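You operate a simulated robot arm through the tools that you are given. There is no shell and no other tool.

Carry out the task below with a simulated robot arm. There is one attempt and no reset: what you move stays moved.

JOB
Tape the port stub with three turns and stand it on the cover plate.
Fine: wrap clockwise, white tape back; peel the blue film right back before the stub goes on the plate.
Where things are to end (x, y in the base frame): brass port stub within 0.04 m of [0.24, 0.49].

The check looks at the end state, three seconds after you hand in, the way a careful person would. Anything else that was tipped, shoved, dropped, spilled or broken makes it a failure. A push-on lid holds only when it is set on centred and level and pressed home; a screw cap is set on level and turned clockwise until tight.

ROBOT AND FRAMES
A 6-joint arm with a fingered hand, fixed in place. Base frame: the origin is on the floor under the middle of its stand, x ahead of it, y to its left, z up; the work surface is at about z = 0.92. Units: m, degrees, N and s.
With the tool pointing down near the work surface it reaches from about 0.28 to 0.7 m from the base axis. Its first joint turns from -166.0 to 166.0 degrees. Payload 4 kg.
The tool frame sits at the grasp point between the pads (the TCP): z along the fingers, y along the line on which they close. The tips reach 0.022 m beyond it. The gripper opens to 0.112 m; its body begins 0.06 m behind the TCP. The gripper is a hand of 4 fingers: y runs from the thumb to the fingers, the wrist lies at [0, 0, -0.218] in the tool frame, and closing takes about 1.5 s.
Orientation is told as [roll, pitch, yaw] about the base's x, y, z axes, in that order, counted from this pose: with the fingers straight down and closing along the base's y, the tool's x points along the base's -x, its y along +y and its z along -z.

CONTROLS
- The arm moves only by the tool play_rows. Its argument "steps" is text: rows parted by semicolons, each of 7 numbers parted by spaces: the shift along the tool's x, y, z in m, then the turn, a rotation vector about the tool's x, y, z in degrees, then the gripper command, from -1 (fully open) to 1 (shut), values between in proportion. In form: tx ty tz wx wy wz grip; .... A call has 1 to 20 rows; each row shifts and turns the commanded pose from where the row before left it, along the tool's axes as they then stand. A row lasts 0.2 s, in which the tool goes at most 0.05 m and 8.6 degrees; a call with a longer step from one row to the next is refused whole, and so is a gripper value outside its range. A pose out of reach is approached as far as the arm can. The call stops where the force on the tool passes 40 N (or 10 N more than at its start, if that is more) or the arm is blocked; 0.2 s more then pass. Each finger travels about 0.045 m/s and halts on what it meets, pressing with about 23 N; the grip force reading is that of the motor and also rises with nothing between the fingers. The clock runs only during rows and for 0.2 s after the last one: add rows that do not move to give the fingers time. It gives the time, the measured TCP pose, the force on the tool (base axes), the opening and the grip force at its end, in the units of the frame above (readings bear some noise), with the torque about the TCP (base axes, N m) and any sound that the robot's microphone picked up, and new pictures: "pictures" is both (left out), scene, wrist or none.
- Cameras (640 x 400 px; columns grow to the right, rows downward): "scene" is fixed at [0.0515, 0.6496, 1.665]; the picture's right is [-0.84, -0.54, 0.00], its down [-0.42, 0.66, -0.62] and it looks along [0.33, -0.53, -0.78] (base axes); focal length 266 px, centre (320, 200). "wrist" rides on the gripper at [0.069, 0.004, -0.083] in the tool frame; the picture's right is [-0.06, 1.00, 0.00], its down [-0.77, -0.05, -0.64] and it looks along [-0.64, -0.04, 0.77] (tool axes); focal length 243 px, centre (320, 200). There is no depth. A picture from a camera that has moved, and an enlarged one, comes with that camera's place and axes in the base frame and with its lens.
- preshape(shape): the hand has 4 fingers and takes this shape, open, in about a second: jaw (thumb against the fingers, like two jaws); tri (thumb and two fingers); tip (a fingertip pinch); poke (one finger out to press); point (the index stretched); flat (the hand flat); cup (the hand cupped); fist (a fist). The gripper value then closes the fingers along that shape, each until it touches; the sizes above hold for jaw. It gives what a move gives, with no picture.
- close_up(camera, box): a new picture of the part [left, top, right, bottom] of that camera's present view, enlarged. It takes no simulated time.
- sign_off(): hands the job in; it is judged then, once.

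Nothing tells you positions but the pictures and the camera data. Unless the task says otherwise, let go and move clear before handing in.

The tools are called after "Request:" as name(argument=value, ...) on one line, values as JSON. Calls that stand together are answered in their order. play_rows: Moves the arm, as the interface text tells. Its arguments: {"type":"object","properties":{"steps":{"type":"string"},"pictures":{"type":"string","enum":["both","scene","wrist","none"]}},"required":["steps"]} The other tools are called the same way: preshape (shape) gives the hand a shape; close_up (camera, box) takes an enlarged picture of a part of a camera's view; sign_off () hands the job in.

At the start:

```text
time_s: 0.0
tool_pos: [0.3858, 0.1058, 1.264]
tcp_rot: [0.0, 0.0, 0.0]
force: [-0.4, 0.9, -0.3]
moment: [-0.02, 0.03, 0.03]
width: 0.1119
grip_force: 0.2
shape: jaw
```

scene: 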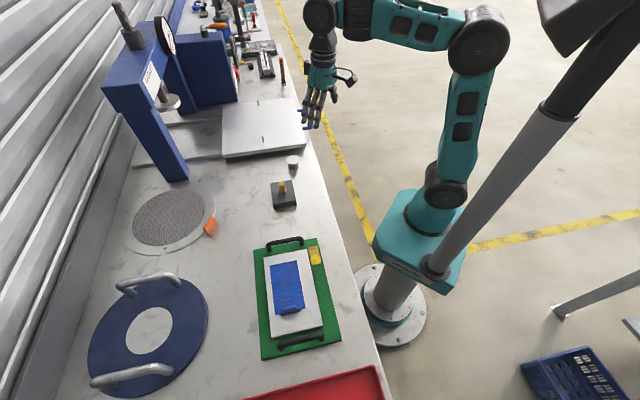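
wrist: 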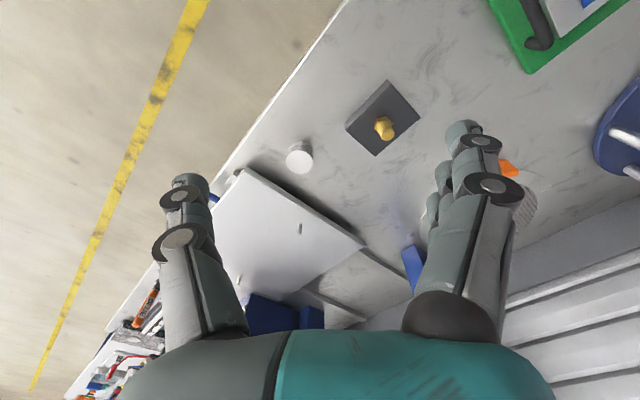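

I see a bench with a dark block carrying a brass stub, a small white roll of tape near the plate's corner, and a green tray with a cover plate with blue film. I'll look closer before moving anything.

Request:
close_up(camera="scene", box=[240, 140, 340, 220])

Request:
close_up(camera="scene", box=[240, 220, 360, 370])

Request:
close_up(camera="wrist", box=[260, 60, 460, 200])

Request:
close_up(camera="scene", box=[80, 150, 340, 400])

```text
5.00 times, centred on (290, 180) of scene
camera zoom: at [0.0515, 0.6496, 1.665], right [-0.84, -0.54, 0.0], down [-0.42, 0.66, -0.62], along [0.33, -0.53, -0.78], focal length 1328 px, centre (470, 300)
```

zoom: 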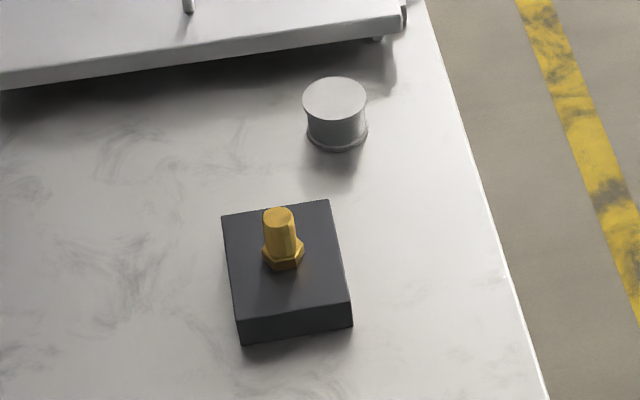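

```text
2.67 times, centred on (300, 295) of scene
camera zoom: at [0.0515, 0.6496, 1.665], right [-0.84, -0.54, 0.0], down [-0.42, 0.66, -0.62], along [0.33, -0.53, -0.78], focal length 708 px, centre (373, -53)
```

zoom: 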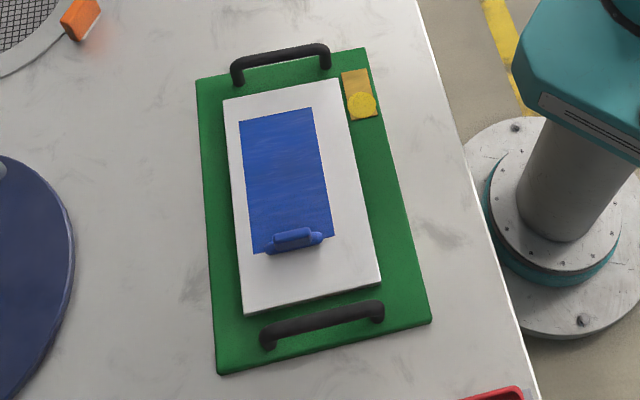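

```text
2.86 times, centred on (360, 130) of wrist
camera zoom: at [0.3157, 0.11, 1.3488], right [0.06, 1.0, 0.0], down [0.77, -0.05, 0.64], along [0.64, -0.04, -0.77], focal length 693 px, centre (206, 400)
```

zoom: 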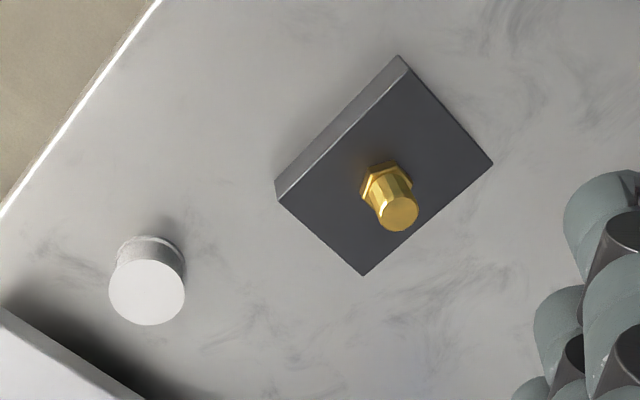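

```text
1.60 times, centred on (210, 275) of scene
camera zoom: at [0.0515, 0.6496, 1.665], right [-0.84, -0.54, 0.0], down [-0.42, 0.66, -0.62], along [0.33, -0.53, -0.78], focal length 425 px, centre (496, 80)
```

zoom: 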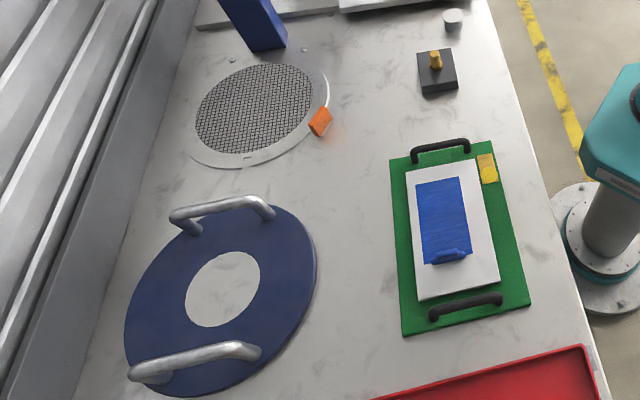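

The brass stub stands on a dark block near (0.486, 0.205). The white tape roll is near (0.545, 0.057), and the plate with the blue film (tab at its +y end) is around (0.27, 0.47). I'll lower the hand partway toward the roll for a better view.

Request:
play_rows(steps="-0.0235 -0.0115 0.036 0 0 0 -1; -0.0235 -0.0115 0.036 0 0 0 -1; -0.0235 -0.0115 0.036 0 0 0 -1; -0.0235 -0.0115 0.036 0 0 0 -1; 0 0 0 0 0 0 -1", pictures="both")

```text
time_s: 1.2
tool_pos: [0.4788, 0.0594, 1.1184]
tcp_rot: [0.0, 0.0, 0.0]
force: [-0.3, -0.1, 0.5]
moment: [0.03, 0.01, -0.01]
width: 0.1118
grip_force: 0.0
shape: jaw
camera wrist: at [0.4088, 0.0642, 1.204], right [0.06, 1.0, 0.0], down [0.76, -0.05, 0.64], along [0.64, -0.04, -0.77], focal length 243 px, centre (320, 200)
```

scene: 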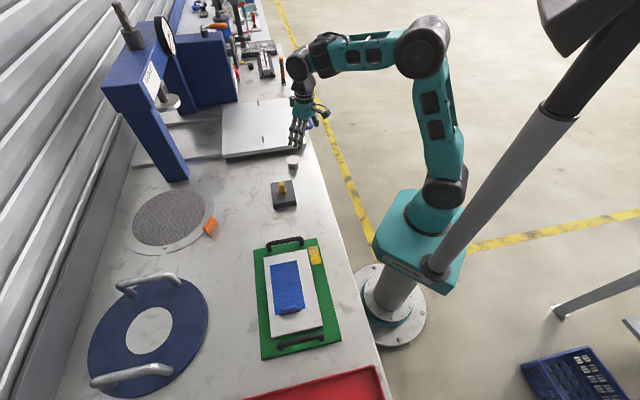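
wrist: 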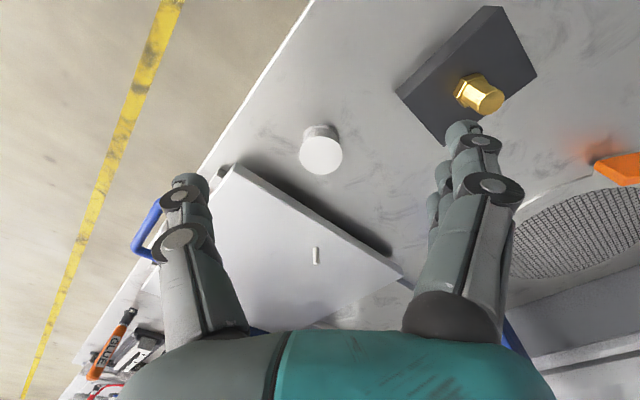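

The roll is roughly below and ahead at (0.547, 0.057), about 0.05 m across. I'll zoom in on the roll, the stub and the raised plate next to it.

Request:
close_up(camera="wrist", box=[220, 80, 420, 240])

Request:
close_up(camera="wrist", box=[380, 0, 560, 150])

Request:
close_up(camera="scene", box=[270, 80, 340, 180])

```text
2.50 times, centred on (320, 160) of wrist
camera zoom: at [0.4088, 0.0642, 1.204], right [0.06, 1.0, 0.0], down [0.76, -0.05, 0.64], along [0.64, -0.04, -0.77], focal length 606 px, centre (320, 300)
```

zoom: 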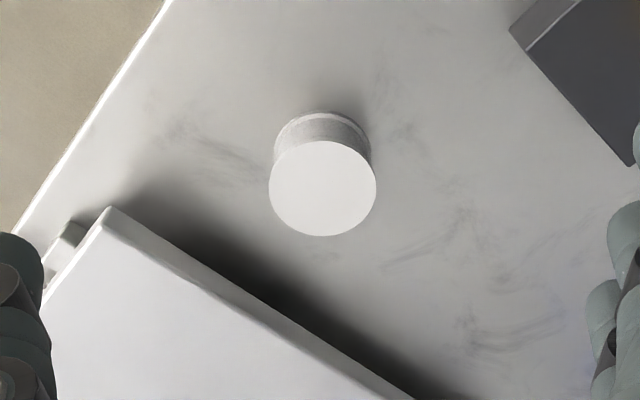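

```text
2.67 times, centred on (470, 75) of wrist
camera zoom: at [0.4088, 0.0642, 1.204], right [0.06, 1.0, 0.0], down [0.76, -0.05, 0.64], along [0.64, -0.04, -0.77], focal length 647 px, centre (-80, 533)
```

zoom: 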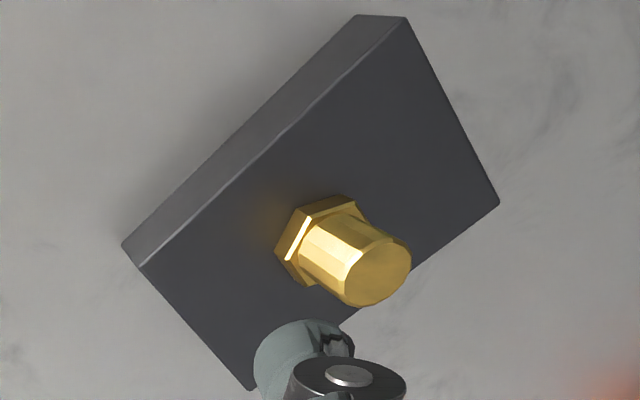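

```text
4.00 times, centred on (305, 130) of scene
camera zoom: at [0.0515, 0.6496, 1.665], right [-0.84, -0.54, 0.0], down [-0.42, 0.66, -0.62], along [0.33, -0.53, -0.78], focal length 1063 px, centre (380, 480)
```

zoom: 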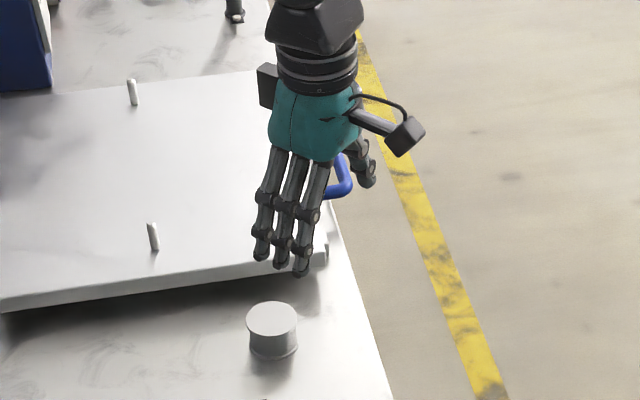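

The roll is a spool about 0.05 m across and 0.04 m tall, about 0.065 m from the plate's edge, which runs diagonally. I'll move over it and turn the hand 45° so the fingers open parallel to that edge.

Request:
play_rows(steps="-0.0225 -0.001 0.02 0 0 0 -1; -0.0225 -0.001 0.02 0 0 0 -1; -0.0222 0 0.02 0 0 0 -1; 0 0 0 0 0 7.5 -1; 0 0 0 0 0 7.5 -1; 0 0 0 0 0 7.5 -1; 0 0 0 0 0 7.5 -1; 0 0 0 0 0 7.5 -1; 0 0 0 0 0 7.5 -1; 0 0 0 0 0 0 -1", pictures="both")

```text
time_s: 3.4
tool_pos: [0.5464, 0.0576, 1.0598]
tcp_rot: [-0.1, 0.0, -45.1]
force: [-0.4, 0.4, -0.4]
moment: [-0.01, 0.0, 0.01]
width: 0.1118
grip_force: 0.0
shape: jaw
camera wrist: at [0.5006, 0.11, 1.1448], right [0.75, 0.66, 0.0], down [0.51, -0.58, 0.64], along [0.42, -0.48, -0.77], focal length 243 px, centre (320, 200)
```

scene: 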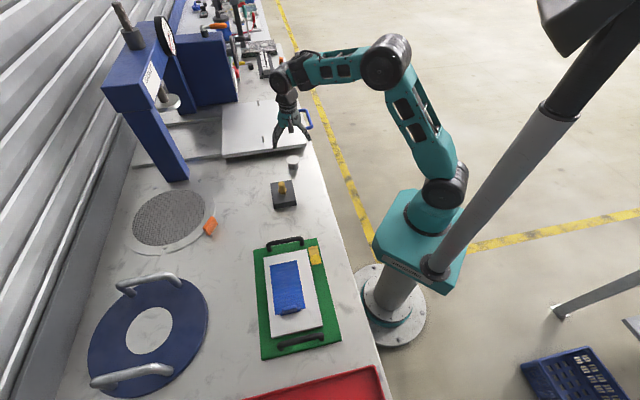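
wrist: 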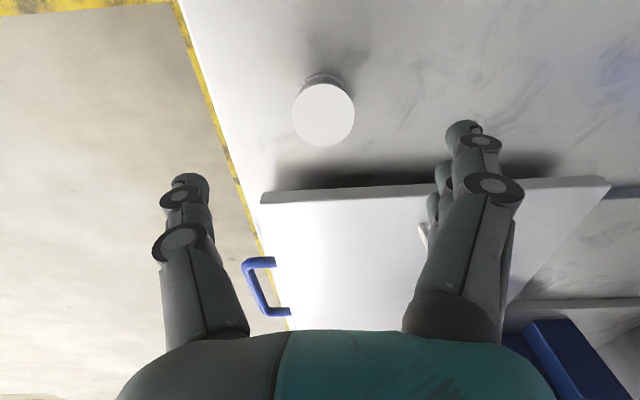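

The spool is almost directly under the TCP. I'll descend most of the way, then check centring before closing.

Request:
play_rows(steps="0.0015 0.0015 0.02 0 0 0 -1; 0 0 0.02 0 0 0 -1; 0 0 0.02 0 0 0 -1; 0 0 0.01 0 0 0 -1; 0 0 0 0 0 0 -1", pictures="wrist")

Request:
close_up(camera="scene", box=[240, 80, 350, 220])

```text
time_s: 4.6
tool_pos: [0.5475, 0.0612, 0.9902]
tcp_rot: [0.0, 0.0, -44.9]
force: [-0.9, -0.2, -0.2]
moment: [0.0, 0.0, 0.02]
width: 0.1117
grip_force: 0.0
shape: jaw
camera wrist: at [0.5005, 0.1119, 1.0744], right [0.75, 0.66, 0.0], down [0.51, -0.58, 0.64], along [0.42, -0.48, -0.77], focal length 243 px, centre (320, 200)
```

wrist: 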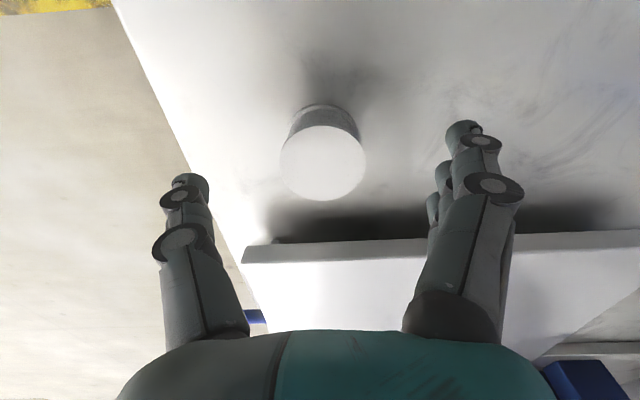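

```text
2.86 times, centred on (295, 150) of scene
camera zoom: at [0.0515, 0.6496, 1.665], right [-0.84, -0.54, 0.0], down [-0.42, 0.66, -0.62], along [0.33, -0.53, -0.78], focal length 759 px, centre (391, 343)
```

zoom: 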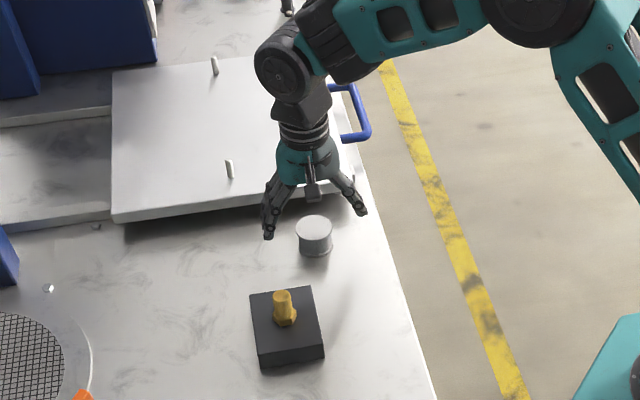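

Spool is centred and its top is at about z = 0.958. I'll descend 0.031 and close on its upper half.

Request:
play_rows(steps="0 0.0005 0.0155 0 0 0 -1; 0 0 0.0155 0 0 0 -1; 0 0 0 0 0 0 -1; 0 0 0 0 0 0 1; 0 0 0 0 0 0 1; 0 0 0 0 0 0 1; 0 0 0 0 0 0 1; 0 0 0 0 0 0 1; 0 0 0 0 0 0 1; 0 0 0 0 0 0 1; 0 0 0 0 0 0 1; 0 0 0 0 0 0 1", pictures="wrist")

Request:
close_up(camera="scene", box=[260, 120, 330, 180])

```text
time_s: 7.2
tool_pos: [0.5489, 0.062, 0.9586]
tcp_rot: [0.0, 0.0, -45.0]
force: [0.5, 0.1, 0.9]
moment: [-0.03, -0.01, 0.05]
width: 0.037
grip_force: 22.9
shape: jaw
camera wrist: at [0.501, 0.1129, 1.0436], right [0.75, 0.66, 0.0], down [0.51, -0.58, 0.64], along [0.42, -0.48, -0.77], focal length 243 px, centre (320, 200)
```

wrist: 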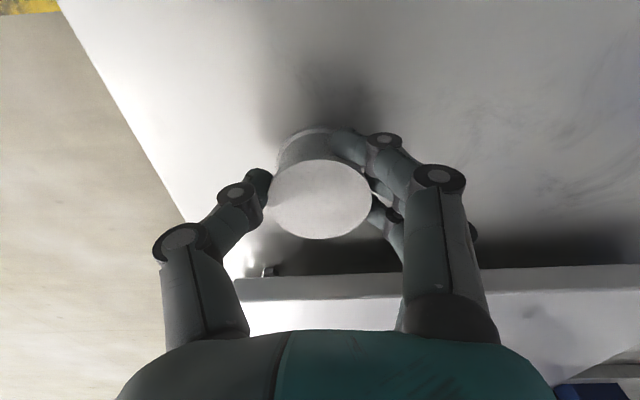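

```text
6.67 times, centred on (295, 150) of scene
camera zoom: at [0.0515, 0.6496, 1.665], right [-0.84, -0.54, 0.0], down [-0.42, 0.66, -0.62], along [0.33, -0.53, -0.78], focal length 1771 px, centre (487, 533)
```

zoom: 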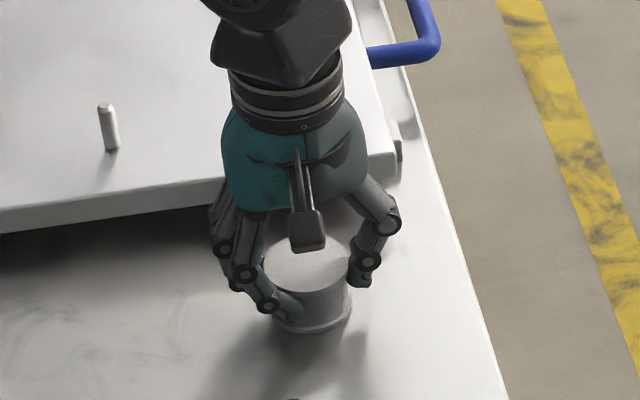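

The fingers have closed on the spool's barrel at a width of 0.037 with a 23 N grip. I'll lift it to check the grip.

Request:
play_rows(steps="0 0 -0.01 0 0 0 1; 0 0 -0.02 0 0 0 1; 0 0 -0.03 0 0 0 1; 0 0 -0.04 0 0 0 1; 0 0 0 0 0 0 1", pictures="wrist")

Request:
close_up(camera="scene", box=[240, 80, 350, 220])

```text
time_s: 8.4
tool_pos: [0.5462, 0.0609, 1.0604]
tcp_rot: [0.1, 0.1, -45.0]
force: [0.0, 1.0, -0.6]
moment: [-0.04, 0.03, -0.02]
width: 0.0367
grip_force: 22.9
shape: jaw
camera wrist: at [0.5004, 0.1116, 1.1441], right [0.75, 0.66, 0.0], down [0.51, -0.58, 0.64], along [0.42, -0.48, -0.77], focal length 243 px, centre (320, 200)
```

wrist: 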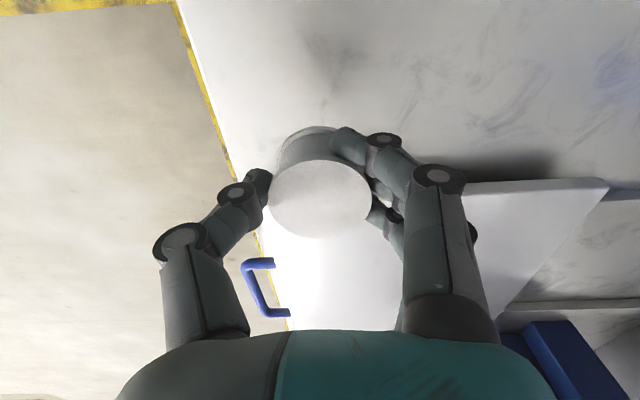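

```text
2.86 times, centred on (295, 150) of scene
camera zoom: at [0.0515, 0.6496, 1.665], right [-0.84, -0.54, 0.0], down [-0.42, 0.66, -0.62], along [0.33, -0.53, -0.78], focal length 759 px, centre (391, 343)
```

zoom: 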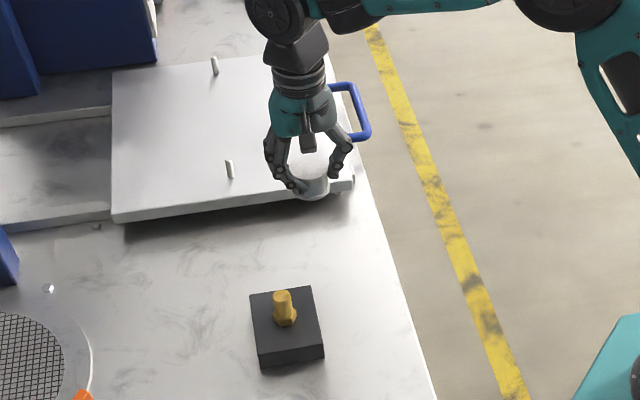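

The spool is firmly held, with its top level with the TCP. I'll carry it high to the far side of the stub so the wrist camera looks across the spool at the stub, and measure the stub precisely there.

Request:
play_rows(steps="0 0 -0.04 0 0 0 1; 0.0408 0.0101 0 0 0 0 1; 0.0408 0.0101 0 0 0 0 1; 0.0408 0.0101 0 0 0 0 1; 0.0408 0.0101 0 0 0 0 1; 0.0408 0.0101 0 0 0 0 1; 0.0408 0.0101 0 0 0 0 1; 0 0 0 0 0 0 1; 0 0 0.04 0 0 0 1; 0 0 0 0 0 0 1", pictures="both")

Request:
close_up(camera="wrist", box=[220, 40, 420, 200])

Request:
close_up(camera="scene", box=[240, 130, 340, 230])

```text
time_s: 10.6
tool_pos: [0.4165, 0.2777, 1.0587]
tcp_rot: [-0.1, 0.0, -45.0]
force: [-0.4, 0.4, -1.1]
moment: [0.02, 0.0, -0.04]
width: 0.0363
grip_force: 22.8
shape: jaw
camera wrist: at [0.3698, 0.3287, 1.1435], right [0.75, 0.66, 0.0], down [0.51, -0.58, 0.64], along [0.42, -0.48, -0.77], focal length 243 px, centre (320, 200)
```

scene: 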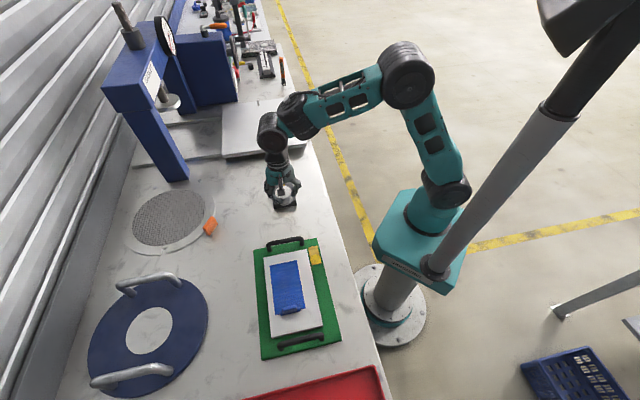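
wrist: 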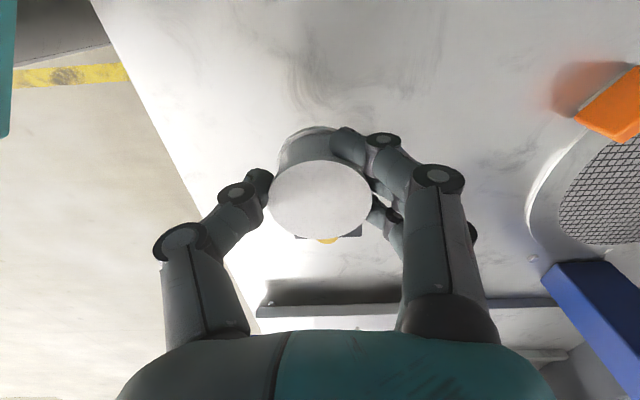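

```text
2.50 times, centred on (320, 120) of wrist
camera zoom: at [0.3698, 0.3287, 1.1435], right [0.75, 0.66, 0.0], down [0.51, -0.58, 0.64], along [0.42, -0.48, -0.77], focal length 606 px, centre (320, 400)
```

zoom: 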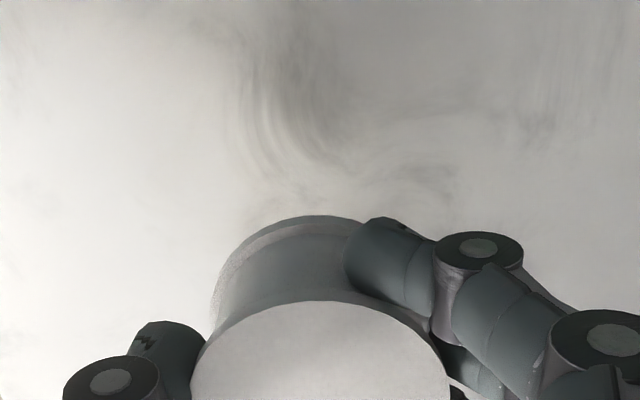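

```text
4.00 times, centred on (290, 180) of scene
camera zoom: at [0.0515, 0.6496, 1.665], right [-0.84, -0.54, 0.0], down [-0.42, 0.66, -0.62], along [0.33, -0.53, -0.78], focal length 1063 px, centre (440, 280)
```

zoom: 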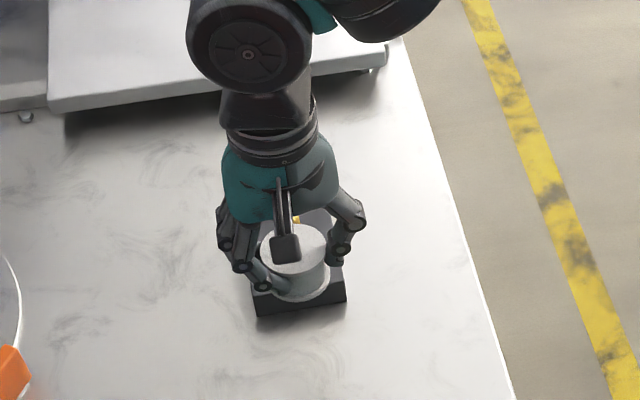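

The stub is just beyond the spool, at about (0.488, 0.206). I'll lower the spool level with the threads (its bottom clear of the block) and move in closer from this side.

Request:
play_rows(steps="0 0 0.02 0 0 0 1; 0 0 0.02 0 0 0 1; 0 0 0.022 0 0 0 1; 0 0 0 0 0 0 1; -0.015 0 0 0 0 0 1; -0.015 0 0 0 0 0 1; 0 0 0 0 0 0 1", pictures="both")

Request:
close_up(camera="scene", box=[250, 150, 330, 220])

```text
time_s: 12.2
tool_pos: [0.438, 0.2539, 0.9969]
tcp_rot: [0.0, 0.0, -45.0]
force: [0.5, -0.5, -0.4]
moment: [0.01, 0.02, -0.01]
width: 0.0364
grip_force: 23.5
shape: jaw
camera wrist: at [0.3916, 0.3066, 1.0818], right [0.75, 0.66, 0.0], down [0.51, -0.58, 0.64], along [0.42, -0.48, -0.77], focal length 243 px, centre (320, 200)
```

scene: 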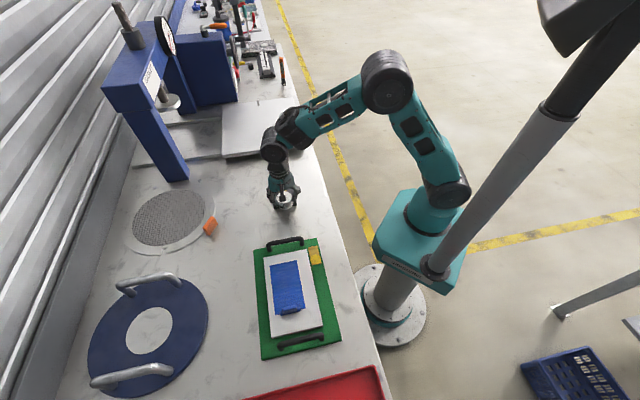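
wrist: 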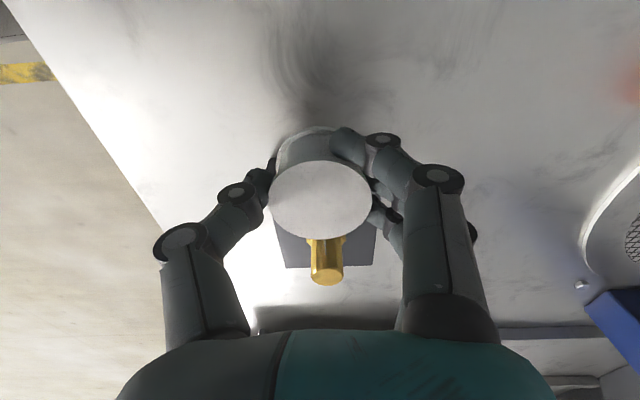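

```text
5.71 times, centred on (290, 185) of scene
camera zoom: at [0.0515, 0.6496, 1.665], right [-0.84, -0.54, 0.0], down [-0.42, 0.66, -0.62], along [0.33, -0.53, -0.78], focal length 1518 px, centre (491, 286)
```

zoom: 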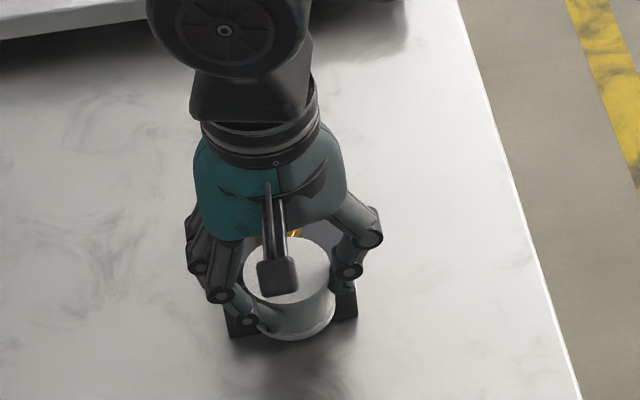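

The stub is now visible just beyond the spool, at about (0.488, 0.204) and 0.07 m from the TCP. I'll move in to about 0.045 m and look for any sign of the tape taking.

Request:
play_rows(steps="-0.012 0 0 0 0 0 1; -0.012 0 0 0 0 0 1; 0 0 0 0 0 0 1; 0 0 0 0 0 0 1", pictures="both")

Request:
close_up(camera="wrist", box=[240, 120, 420, 320])

```text
time_s: 13.2
tool_pos: [0.4546, 0.2377, 0.997]
tcp_rot: [0.1, 0.0, -45.0]
force: [-0.5, 1.3, -0.4]
moment: [0.02, 0.01, 0.01]
width: 0.036
grip_force: 22.8
shape: jaw
camera wrist: at [0.4087, 0.2901, 1.0821], right [0.75, 0.66, 0.0], down [0.51, -0.58, 0.64], along [0.42, -0.48, -0.77], focal length 243 px, centre (320, 200)
```

scene: 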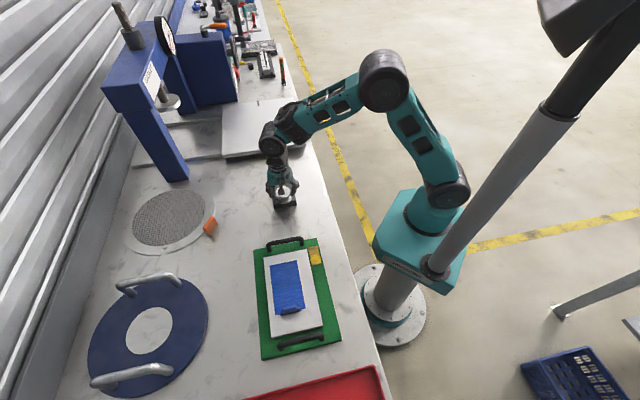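
wrist: 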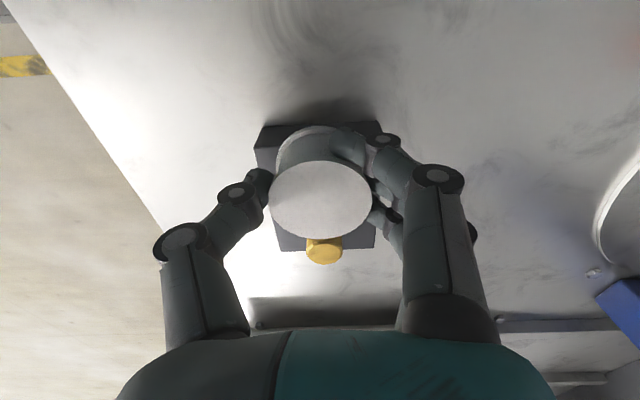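

```text
2.00 times, centred on (330, 220) of wrist
camera zoom: at [0.4087, 0.2901, 1.0821], right [0.75, 0.66, 0.0], down [0.51, -0.58, 0.64], along [0.42, -0.48, -0.77], focal length 485 px, centre (300, 160)
```

zoom: 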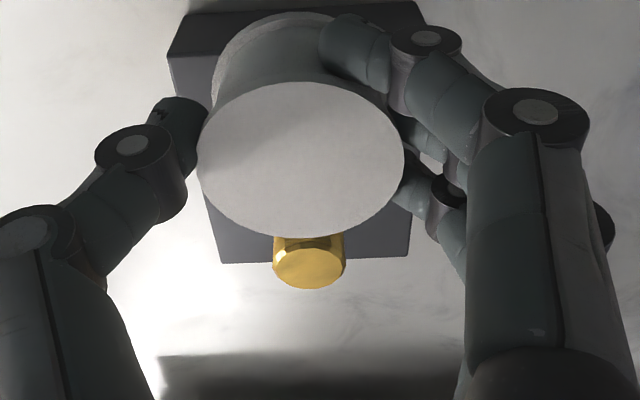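

The spool sits about 0.012 m from the stub with nothing touching. I'll try a short clockwise arc of about 40° at 0.05 m and check for tape on the stub or a sound.

Request:
play_rows(steps="0.0009 0.0087 0 0 0 0 1; -0.0022 0.0084 0 0 0 0 1; -0.0037 0.0079 0 0 0 0 1; -0.005 0.0071 0 0 0 0 1; 0 0 0 0 0 0 1", pictures="both")

Request:
close_up(camera="wrist", box=[220, 120, 400, 320])

Request:
close_up(camera="scene", box=[250, 150, 330, 220])

```text
time_s: 14.4
tool_pos: [0.4846, 0.2534, 0.9972]
tcp_rot: [0.0, -0.1, -45.0]
force: [-0.6, -0.5, -0.4]
moment: [0.02, -0.03, 0.0]
width: 0.0363
grip_force: 22.9
shape: jaw
camera wrist: at [0.4386, 0.3054, 1.0819], right [0.75, 0.66, 0.0], down [0.51, -0.58, 0.64], along [0.42, -0.48, -0.77], focal length 243 px, centre (320, 200)
```

scene: 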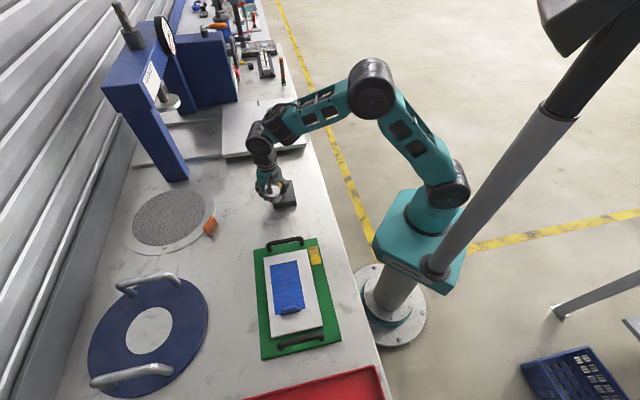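
wrist: 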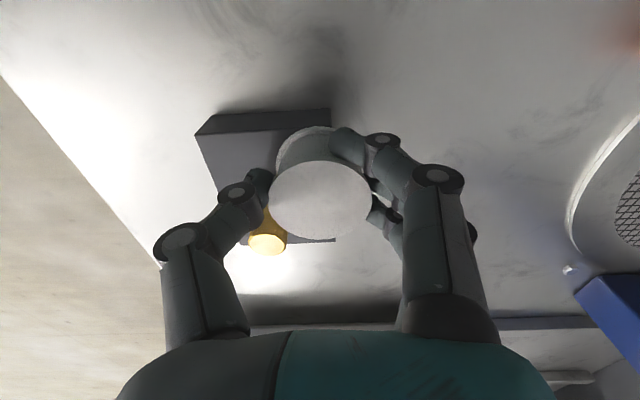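

```text
2.00 times, centred on (310, 220) of wrist
camera zoom: at [0.4386, 0.3054, 1.0819], right [0.75, 0.66, 0.0], down [0.51, -0.58, 0.64], along [0.42, -0.48, -0.77], focal length 485 px, centre (340, 160)
```

zoom: 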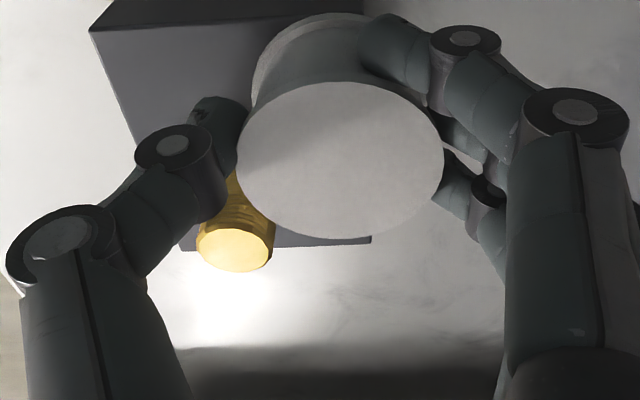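

```text
5.71 times, centred on (290, 185) of scene
camera zoom: at [0.0515, 0.6496, 1.665], right [-0.84, -0.54, 0.0], down [-0.42, 0.66, -0.62], along [0.33, -0.53, -0.78], focal length 1518 px, centre (491, 286)
```

zoom: 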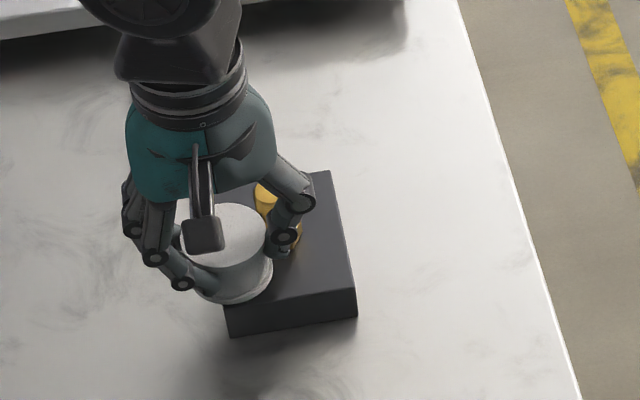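

No tape is visible yet and nothing was touched. I'll raise 1 cm so only the fingertips are level with the stub's top, then continue the clockwise arc past the thumb side at 0.056 m.

Request:
play_rows(steps="0 0 -0.01 0 0 0 1; 0.0046 0.0039 0 0 0 0 1; -0.0149 0.0125 0 0 0 0 1; -0.0183 0.0066 0 0 0 0 1; -0.0097 0 0 0 0 0 1; 0 0 0 0 0 0 1", pictures="both")

Request:
close_up(camera="wrist", box=[180, 100, 400, 300])

Request:
close_up(camera="scene", box=[240, 150, 320, 220])

```text
time_s: 15.8
tool_pos: [0.5275, 0.2426, 1.0079]
tcp_rot: [0.0, 0.0, -44.9]
force: [0.9, -0.4, -0.4]
moment: [0.01, -0.02, -0.01]
width: 0.0365
grip_force: 22.8
shape: jaw
camera wrist: at [0.4814, 0.2945, 1.0916], right [0.75, 0.66, 0.0], down [0.51, -0.58, 0.64], along [0.42, -0.48, -0.77], focal length 243 px, centre (320, 200)
```

scene: 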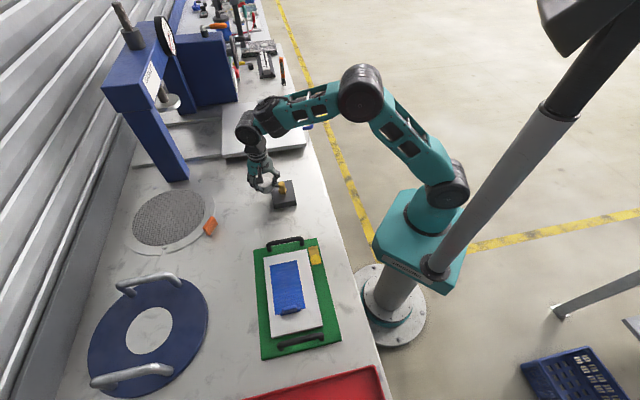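
wrist: 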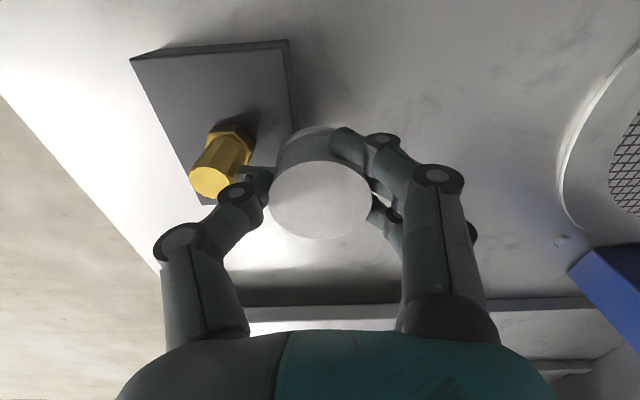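

```text
2.00 times, centred on (290, 200) of wrist
camera zoom: at [0.4814, 0.2945, 1.0916], right [0.75, 0.66, 0.0], down [0.51, -0.58, 0.64], along [0.42, -0.48, -0.77], focal length 485 px, centre (380, 200)
```

zoom: 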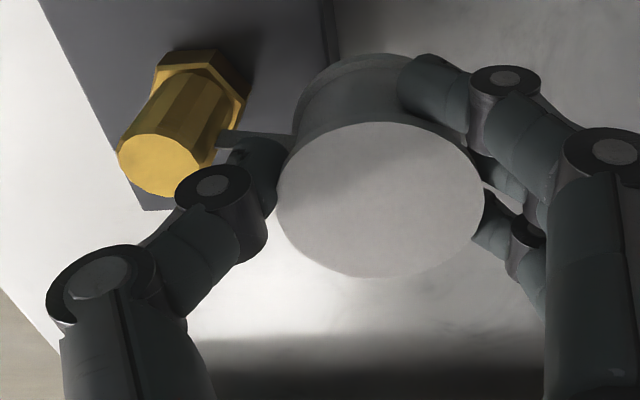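

```text
5.71 times, centred on (280, 185) of scene
camera zoom: at [0.0515, 0.6496, 1.665], right [-0.84, -0.54, 0.0], down [-0.42, 0.66, -0.62], along [0.33, -0.53, -0.78], focal length 1518 px, centre (549, 286)
```

zoom: 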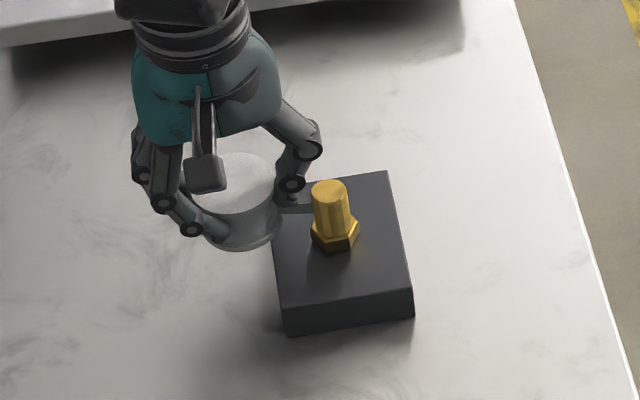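

A thin strip of tape now runs from the spool to the stub, so the wrap is taking. There is clearance at the thumb, so I'll carry on clockwise on the same circle.

Request:
play_rows(steps="-0.0097 0 0 0 0 0 1; -0.0183 -0.0066 0 0 0 0 1; -0.0149 -0.0125 0 0 0 0 1; -0.0097 -0.0168 0 0 0 0 1; -0.0034 -0.0192 0 0 0 0 1; 0 0 0 0 0 0 1", pictures="both")

Request:
close_up(camera="wrist", box=[220, 40, 420, 220])

Request:
close_up(camera="scene", box=[240, 150, 320, 220])

```text
time_s: 17.2
tool_pos: [0.5295, 0.1631, 1.0066]
tcp_rot: [-0.1, 0.0, -45.0]
force: [-1.4, -0.1, -0.8]
moment: [0.01, -0.04, 0.02]
width: 0.0362
grip_force: 22.8
shape: jaw
camera wrist: at [0.4823, 0.2156, 1.0916], right [0.75, 0.66, 0.0], down [0.51, -0.58, 0.64], along [0.42, -0.48, -0.77], focal length 243 px, centre (320, 200)
```

scene: 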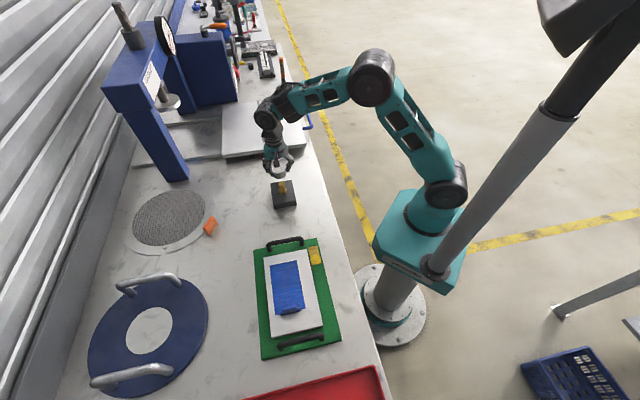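
wrist: 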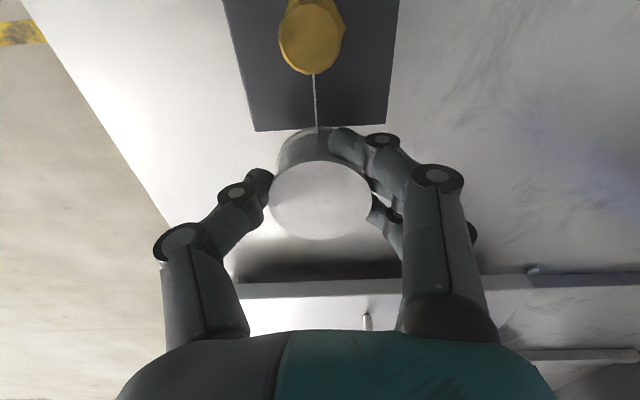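

```text
2.22 times, centred on (320, 130) of wrist
camera zoom: at [0.4823, 0.2156, 1.0916], right [0.75, 0.66, 0.0], down [0.51, -0.58, 0.64], along [0.42, -0.48, -0.77], focal length 539 px, centre (320, 356)
```

zoom: 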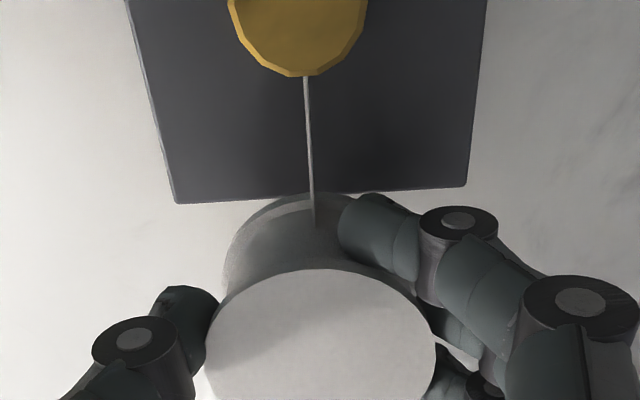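

```text
5.71 times, centred on (280, 185) of scene
camera zoom: at [0.0515, 0.6496, 1.665], right [-0.84, -0.54, 0.0], down [-0.42, 0.66, -0.62], along [0.33, -0.53, -0.78], focal length 1518 px, centre (549, 286)
```

zoom: 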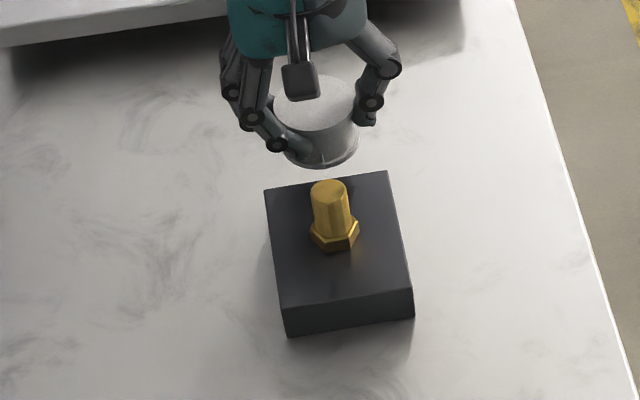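

The tape strand runs straight from spool to stub, so the count is progressing (roughly half a turn). Next is the three-finger side. I'll widen slightly to 0.061 m and check clearance partway.

Request:
play_rows(steps="0.0019 -0.0215 0 0 0 0 1; 0.0106 -0.0183 0 0 0 0 1; 0 0 0 0 0 0 1", pictures="none")

Request:
close_up(camera="scene", box=[250, 140, 330, 210])

Request:
close_up(camera="wrist", box=[220, 0, 540, 200])

```text
time_s: 18.0
tool_pos: [0.4908, 0.144, 1.0074]
tcp_rot: [0.0, 0.0, -45.1]
force: [-0.1, -0.7, 0.2]
moment: [-0.02, -0.01, 0.0]
width: 0.0361
grip_force: 23.2
shape: jaw
```

```text
5.71 times, centred on (290, 175) of scene
camera zoom: at [0.0515, 0.6496, 1.665], right [-0.84, -0.54, 0.0], down [-0.42, 0.66, -0.62], along [0.33, -0.53, -0.78], focal length 1518 px, centre (491, 343)
```

zoom: 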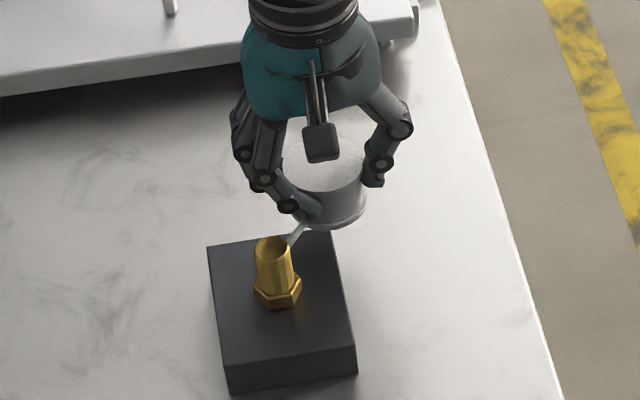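

```text
2.00 times, centred on (380, 100) of wrist
camera zoom: at [0.4455, 0.1967, 1.092], right [0.75, 0.66, 0.0], down [0.51, -0.58, 0.64], along [0.42, -0.48, -0.77], focal length 485 px, centre (200, 400)
```

zoom: 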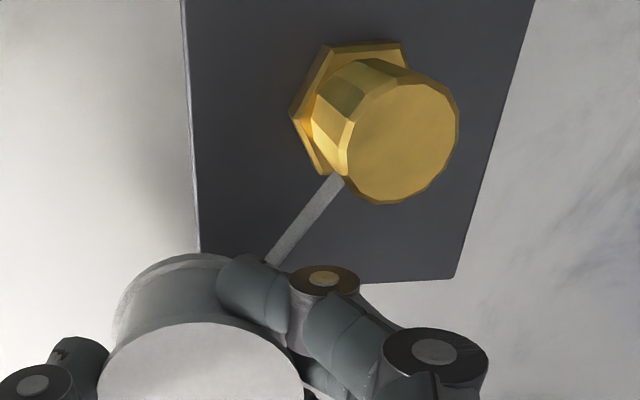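

The strand is clear and fingers have room. I'll continue past the three-finger side at 0.063 m and check again.

Request:
play_rows(steps="0.014 -0.0138 0 0 0 0 1; 0.0206 -0.0074 0 0 0 0 1; 0 0 0 0 0 0 1", pictures="none")

Request:
close_up(camera="scene", box=[250, 140, 330, 210])

Request:
close_up(camera="wrist", box=[260, 60, 540, 260])

```text
time_s: 18.8
tool_pos: [0.4524, 0.1542, 1.0069]
tcp_rot: [0.1, -0.1, -45.0]
force: [-1.4, 0.9, -1.0]
moment: [0.01, 0.03, 0.02]
width: 0.0361
grip_force: 22.7
shape: jaw
```

```text
5.71 times, centred on (290, 175) of scene
camera zoom: at [0.0515, 0.6496, 1.665], right [-0.84, -0.54, 0.0], down [-0.42, 0.66, -0.62], along [0.33, -0.53, -0.78], focal length 1518 px, centre (491, 343)
```

zoom: 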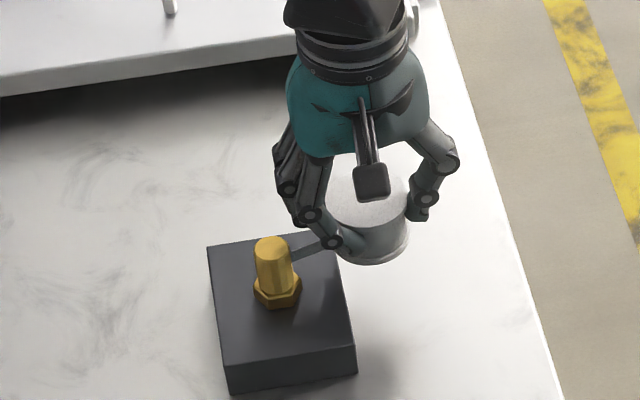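

```text
2.00 times, centred on (400, 160) of wrist
camera zoom: at [0.4061, 0.2061, 1.0917], right [0.75, 0.66, 0.0], down [0.51, -0.58, 0.64], along [0.42, -0.48, -0.77], focal length 485 px, centre (160, 280)
```

zoom: 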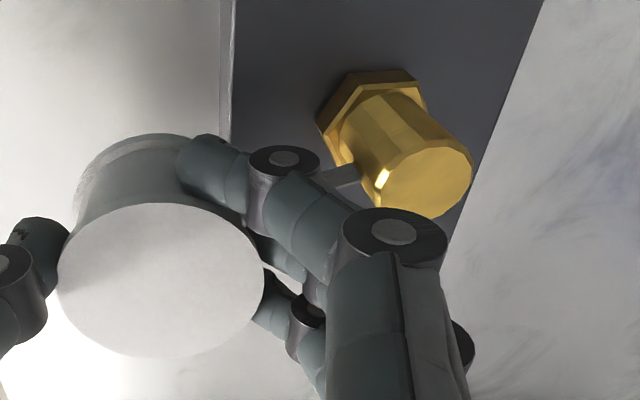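

Clear gap of roughly 1.5 cm at the fingers, and the strand is still attached. I'll complete the first turn back to the starting side.

Request:
play_rows(steps="0.0223 -0.0008 0 0 0 0 1; 0.0206 0.0074 0 0 0 0 1; 0.016 0.0148 0 0 0 0 1; 0.0089 0.0193 0 0 0 0 1; 0.0016 0.0205 0 0 0 0 1; 0 0 0 0 0 0 1", pictures="none")

Request:
close_up(camera="scene", box=[250, 150, 330, 220])

Request:
close_up(camera="wrist", box=[220, 100, 460, 300])

```text
time_s: 20.2
tool_pos: [0.4455, 0.2466, 1.0066]
tcp_rot: [0.0, 0.1, -45.0]
force: [0.0, 0.5, -0.6]
moment: [-0.03, -0.01, 0.01]
width: 0.0363
grip_force: 23.0
shape: jaw
```

```text
5.71 times, centred on (290, 185) of scene
camera zoom: at [0.0515, 0.6496, 1.665], right [-0.84, -0.54, 0.0], down [-0.42, 0.66, -0.62], along [0.33, -0.53, -0.78], focal length 1518 px, centre (491, 286)
```

zoom: 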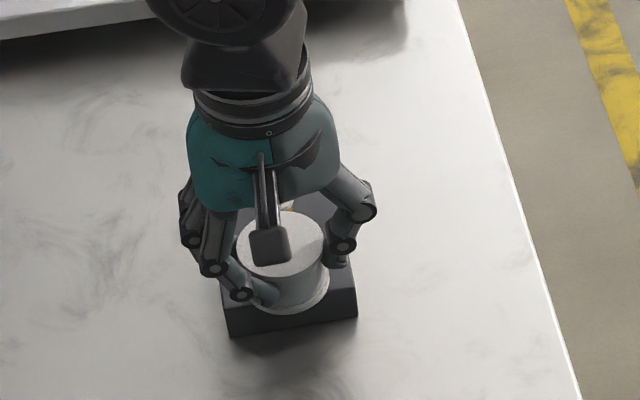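

```text
2.00 times, centred on (340, 200) of wrist
camera zoom: at [0.4003, 0.2992, 1.0916], right [0.75, 0.66, 0.0], down [0.51, -0.58, 0.64], along [0.42, -0.48, -0.77], focal length 485 px, centre (280, 200)
```

zoom: 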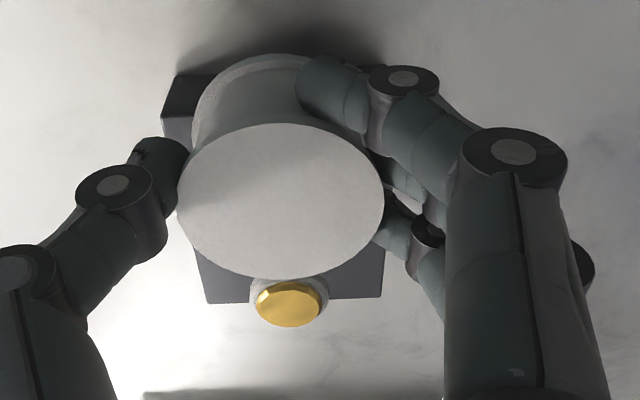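

A white ring of tape has appeared on the stub after the first turn. I'll run the second clockwise turn on the same verified clearances.

Request:
play_rows(steps="-0.0045 0.0203 0 0 0 0 1; -0.0101 0.0175 0 0 0 0 1; -0.0154 0.0129 0 0 0 0 1; -0.0189 0.0069 0 0 0 0 1; -0.0202 0 0 0 0 0 1; -0.0189 -0.0069 0 0 0 0 1; -0.0154 -0.0129 0 0 0 0 1; -0.0101 -0.0175 0 0 0 0 1; -0.005 -0.0198 0 0 0 0 1; 0.0022 -0.0209 0 0 0 0 1; 0 0 0 0 0 0 1", pictures="none")

Request:
close_up(camera="scene", box=[250, 150, 330, 220])

Request:
close_up(camera="wrist", box=[220, 0, 460, 200])

```text
time_s: 22.6
tool_pos: [0.5144, 0.1501, 1.0061]
tcp_rot: [0.0, 0.0, -45.0]
force: [0.9, -0.1, -1.5]
moment: [0.01, 0.01, -0.03]
width: 0.0359
grip_force: 22.4
shape: jaw
```

```text
5.71 times, centred on (290, 185) of scene
camera zoom: at [0.0515, 0.6496, 1.665], right [-0.84, -0.54, 0.0], down [-0.42, 0.66, -0.62], along [0.33, -0.53, -0.78], focal length 1518 px, centre (491, 286)
```

zoom: 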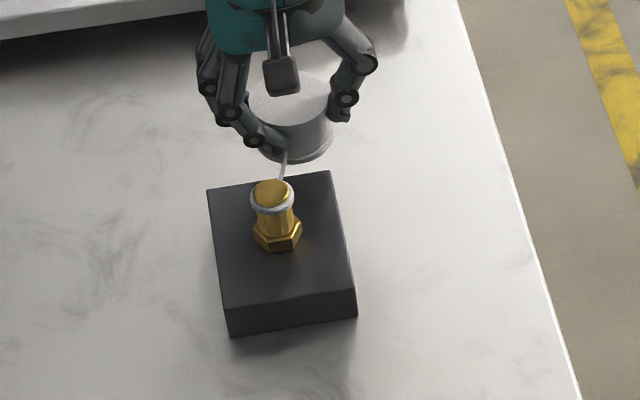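

```text
2.00 times, centred on (340, 100) of wrist
camera zoom: at [0.4677, 0.2019, 1.0916], right [0.75, 0.66, 0.0], down [0.51, -0.58, 0.64], along [0.42, -0.48, -0.77], focal length 485 px, centre (280, 400)
```

zoom: 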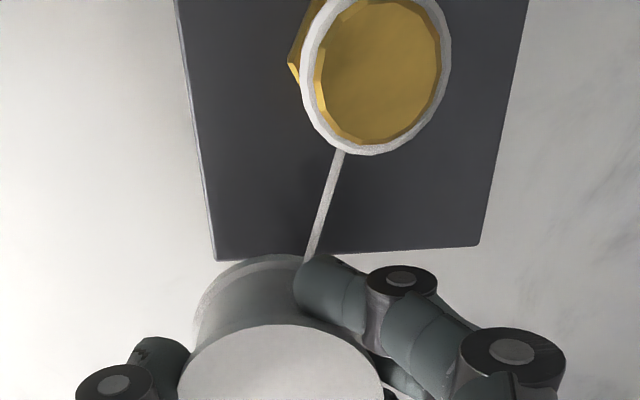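

One ring of tape shows near the top of the thread and the strand continues. I'll finish the second turn.

Request:
play_rows(steps="0.0098 -0.019 0 0 0 0 1; 0.016 -0.0147 0 0 0 0 1; 0.0206 -0.0074 0 0 0 0 1; 0.0218 0 0 0 0 0 1; 0.0206 0.0074 0 0 0 0 1; 0.016 0.0147 0 0 0 0 1; 0.0089 0.0194 0 0 0 0 1; 0.0021 0.0205 0 0 0 0 1; 0 0 0 0 0 0 1", pictures="none")

Request:
close_up(camera="scene", box=[250, 150, 330, 220])

Request:
close_up(camera="wrist", box=[220, 100, 460, 300])

```text
time_s: 24.6
tool_pos: [0.4484, 0.2465, 1.0081]
tcp_rot: [0.0, 0.0, -45.1]
force: [0.4, -0.8, -1.2]
moment: [0.01, 0.01, -0.01]
width: 0.0357
grip_force: 23.3
shape: jaw
```

```text
5.71 times, centred on (290, 185) of scene
camera zoom: at [0.0515, 0.6496, 1.665], right [-0.84, -0.54, 0.0], down [-0.42, 0.66, -0.62], along [0.33, -0.53, -0.78], focal length 1518 px, centre (491, 286)
```

zoom: 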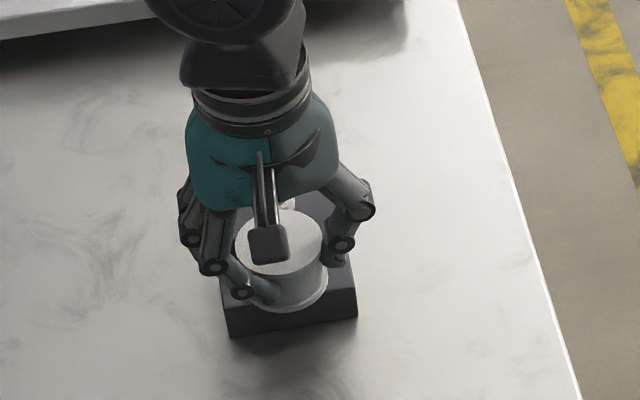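

```text
2.00 times, centred on (340, 200) of wrist
camera zoom: at [0.4013, 0.2989, 1.0917], right [0.75, 0.66, 0.0], down [0.51, -0.58, 0.64], along [0.42, -0.48, -0.77], focal length 485 px, centre (280, 200)
```

zoom: 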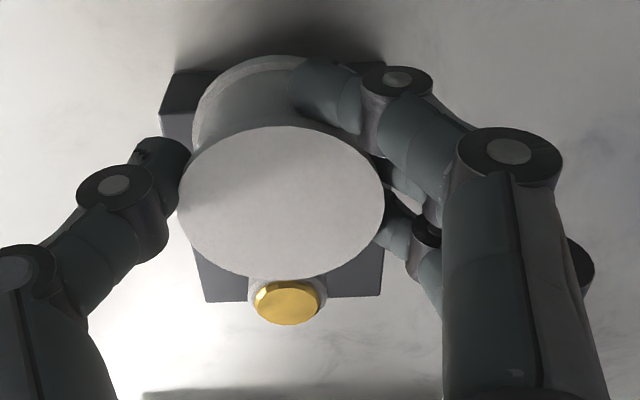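

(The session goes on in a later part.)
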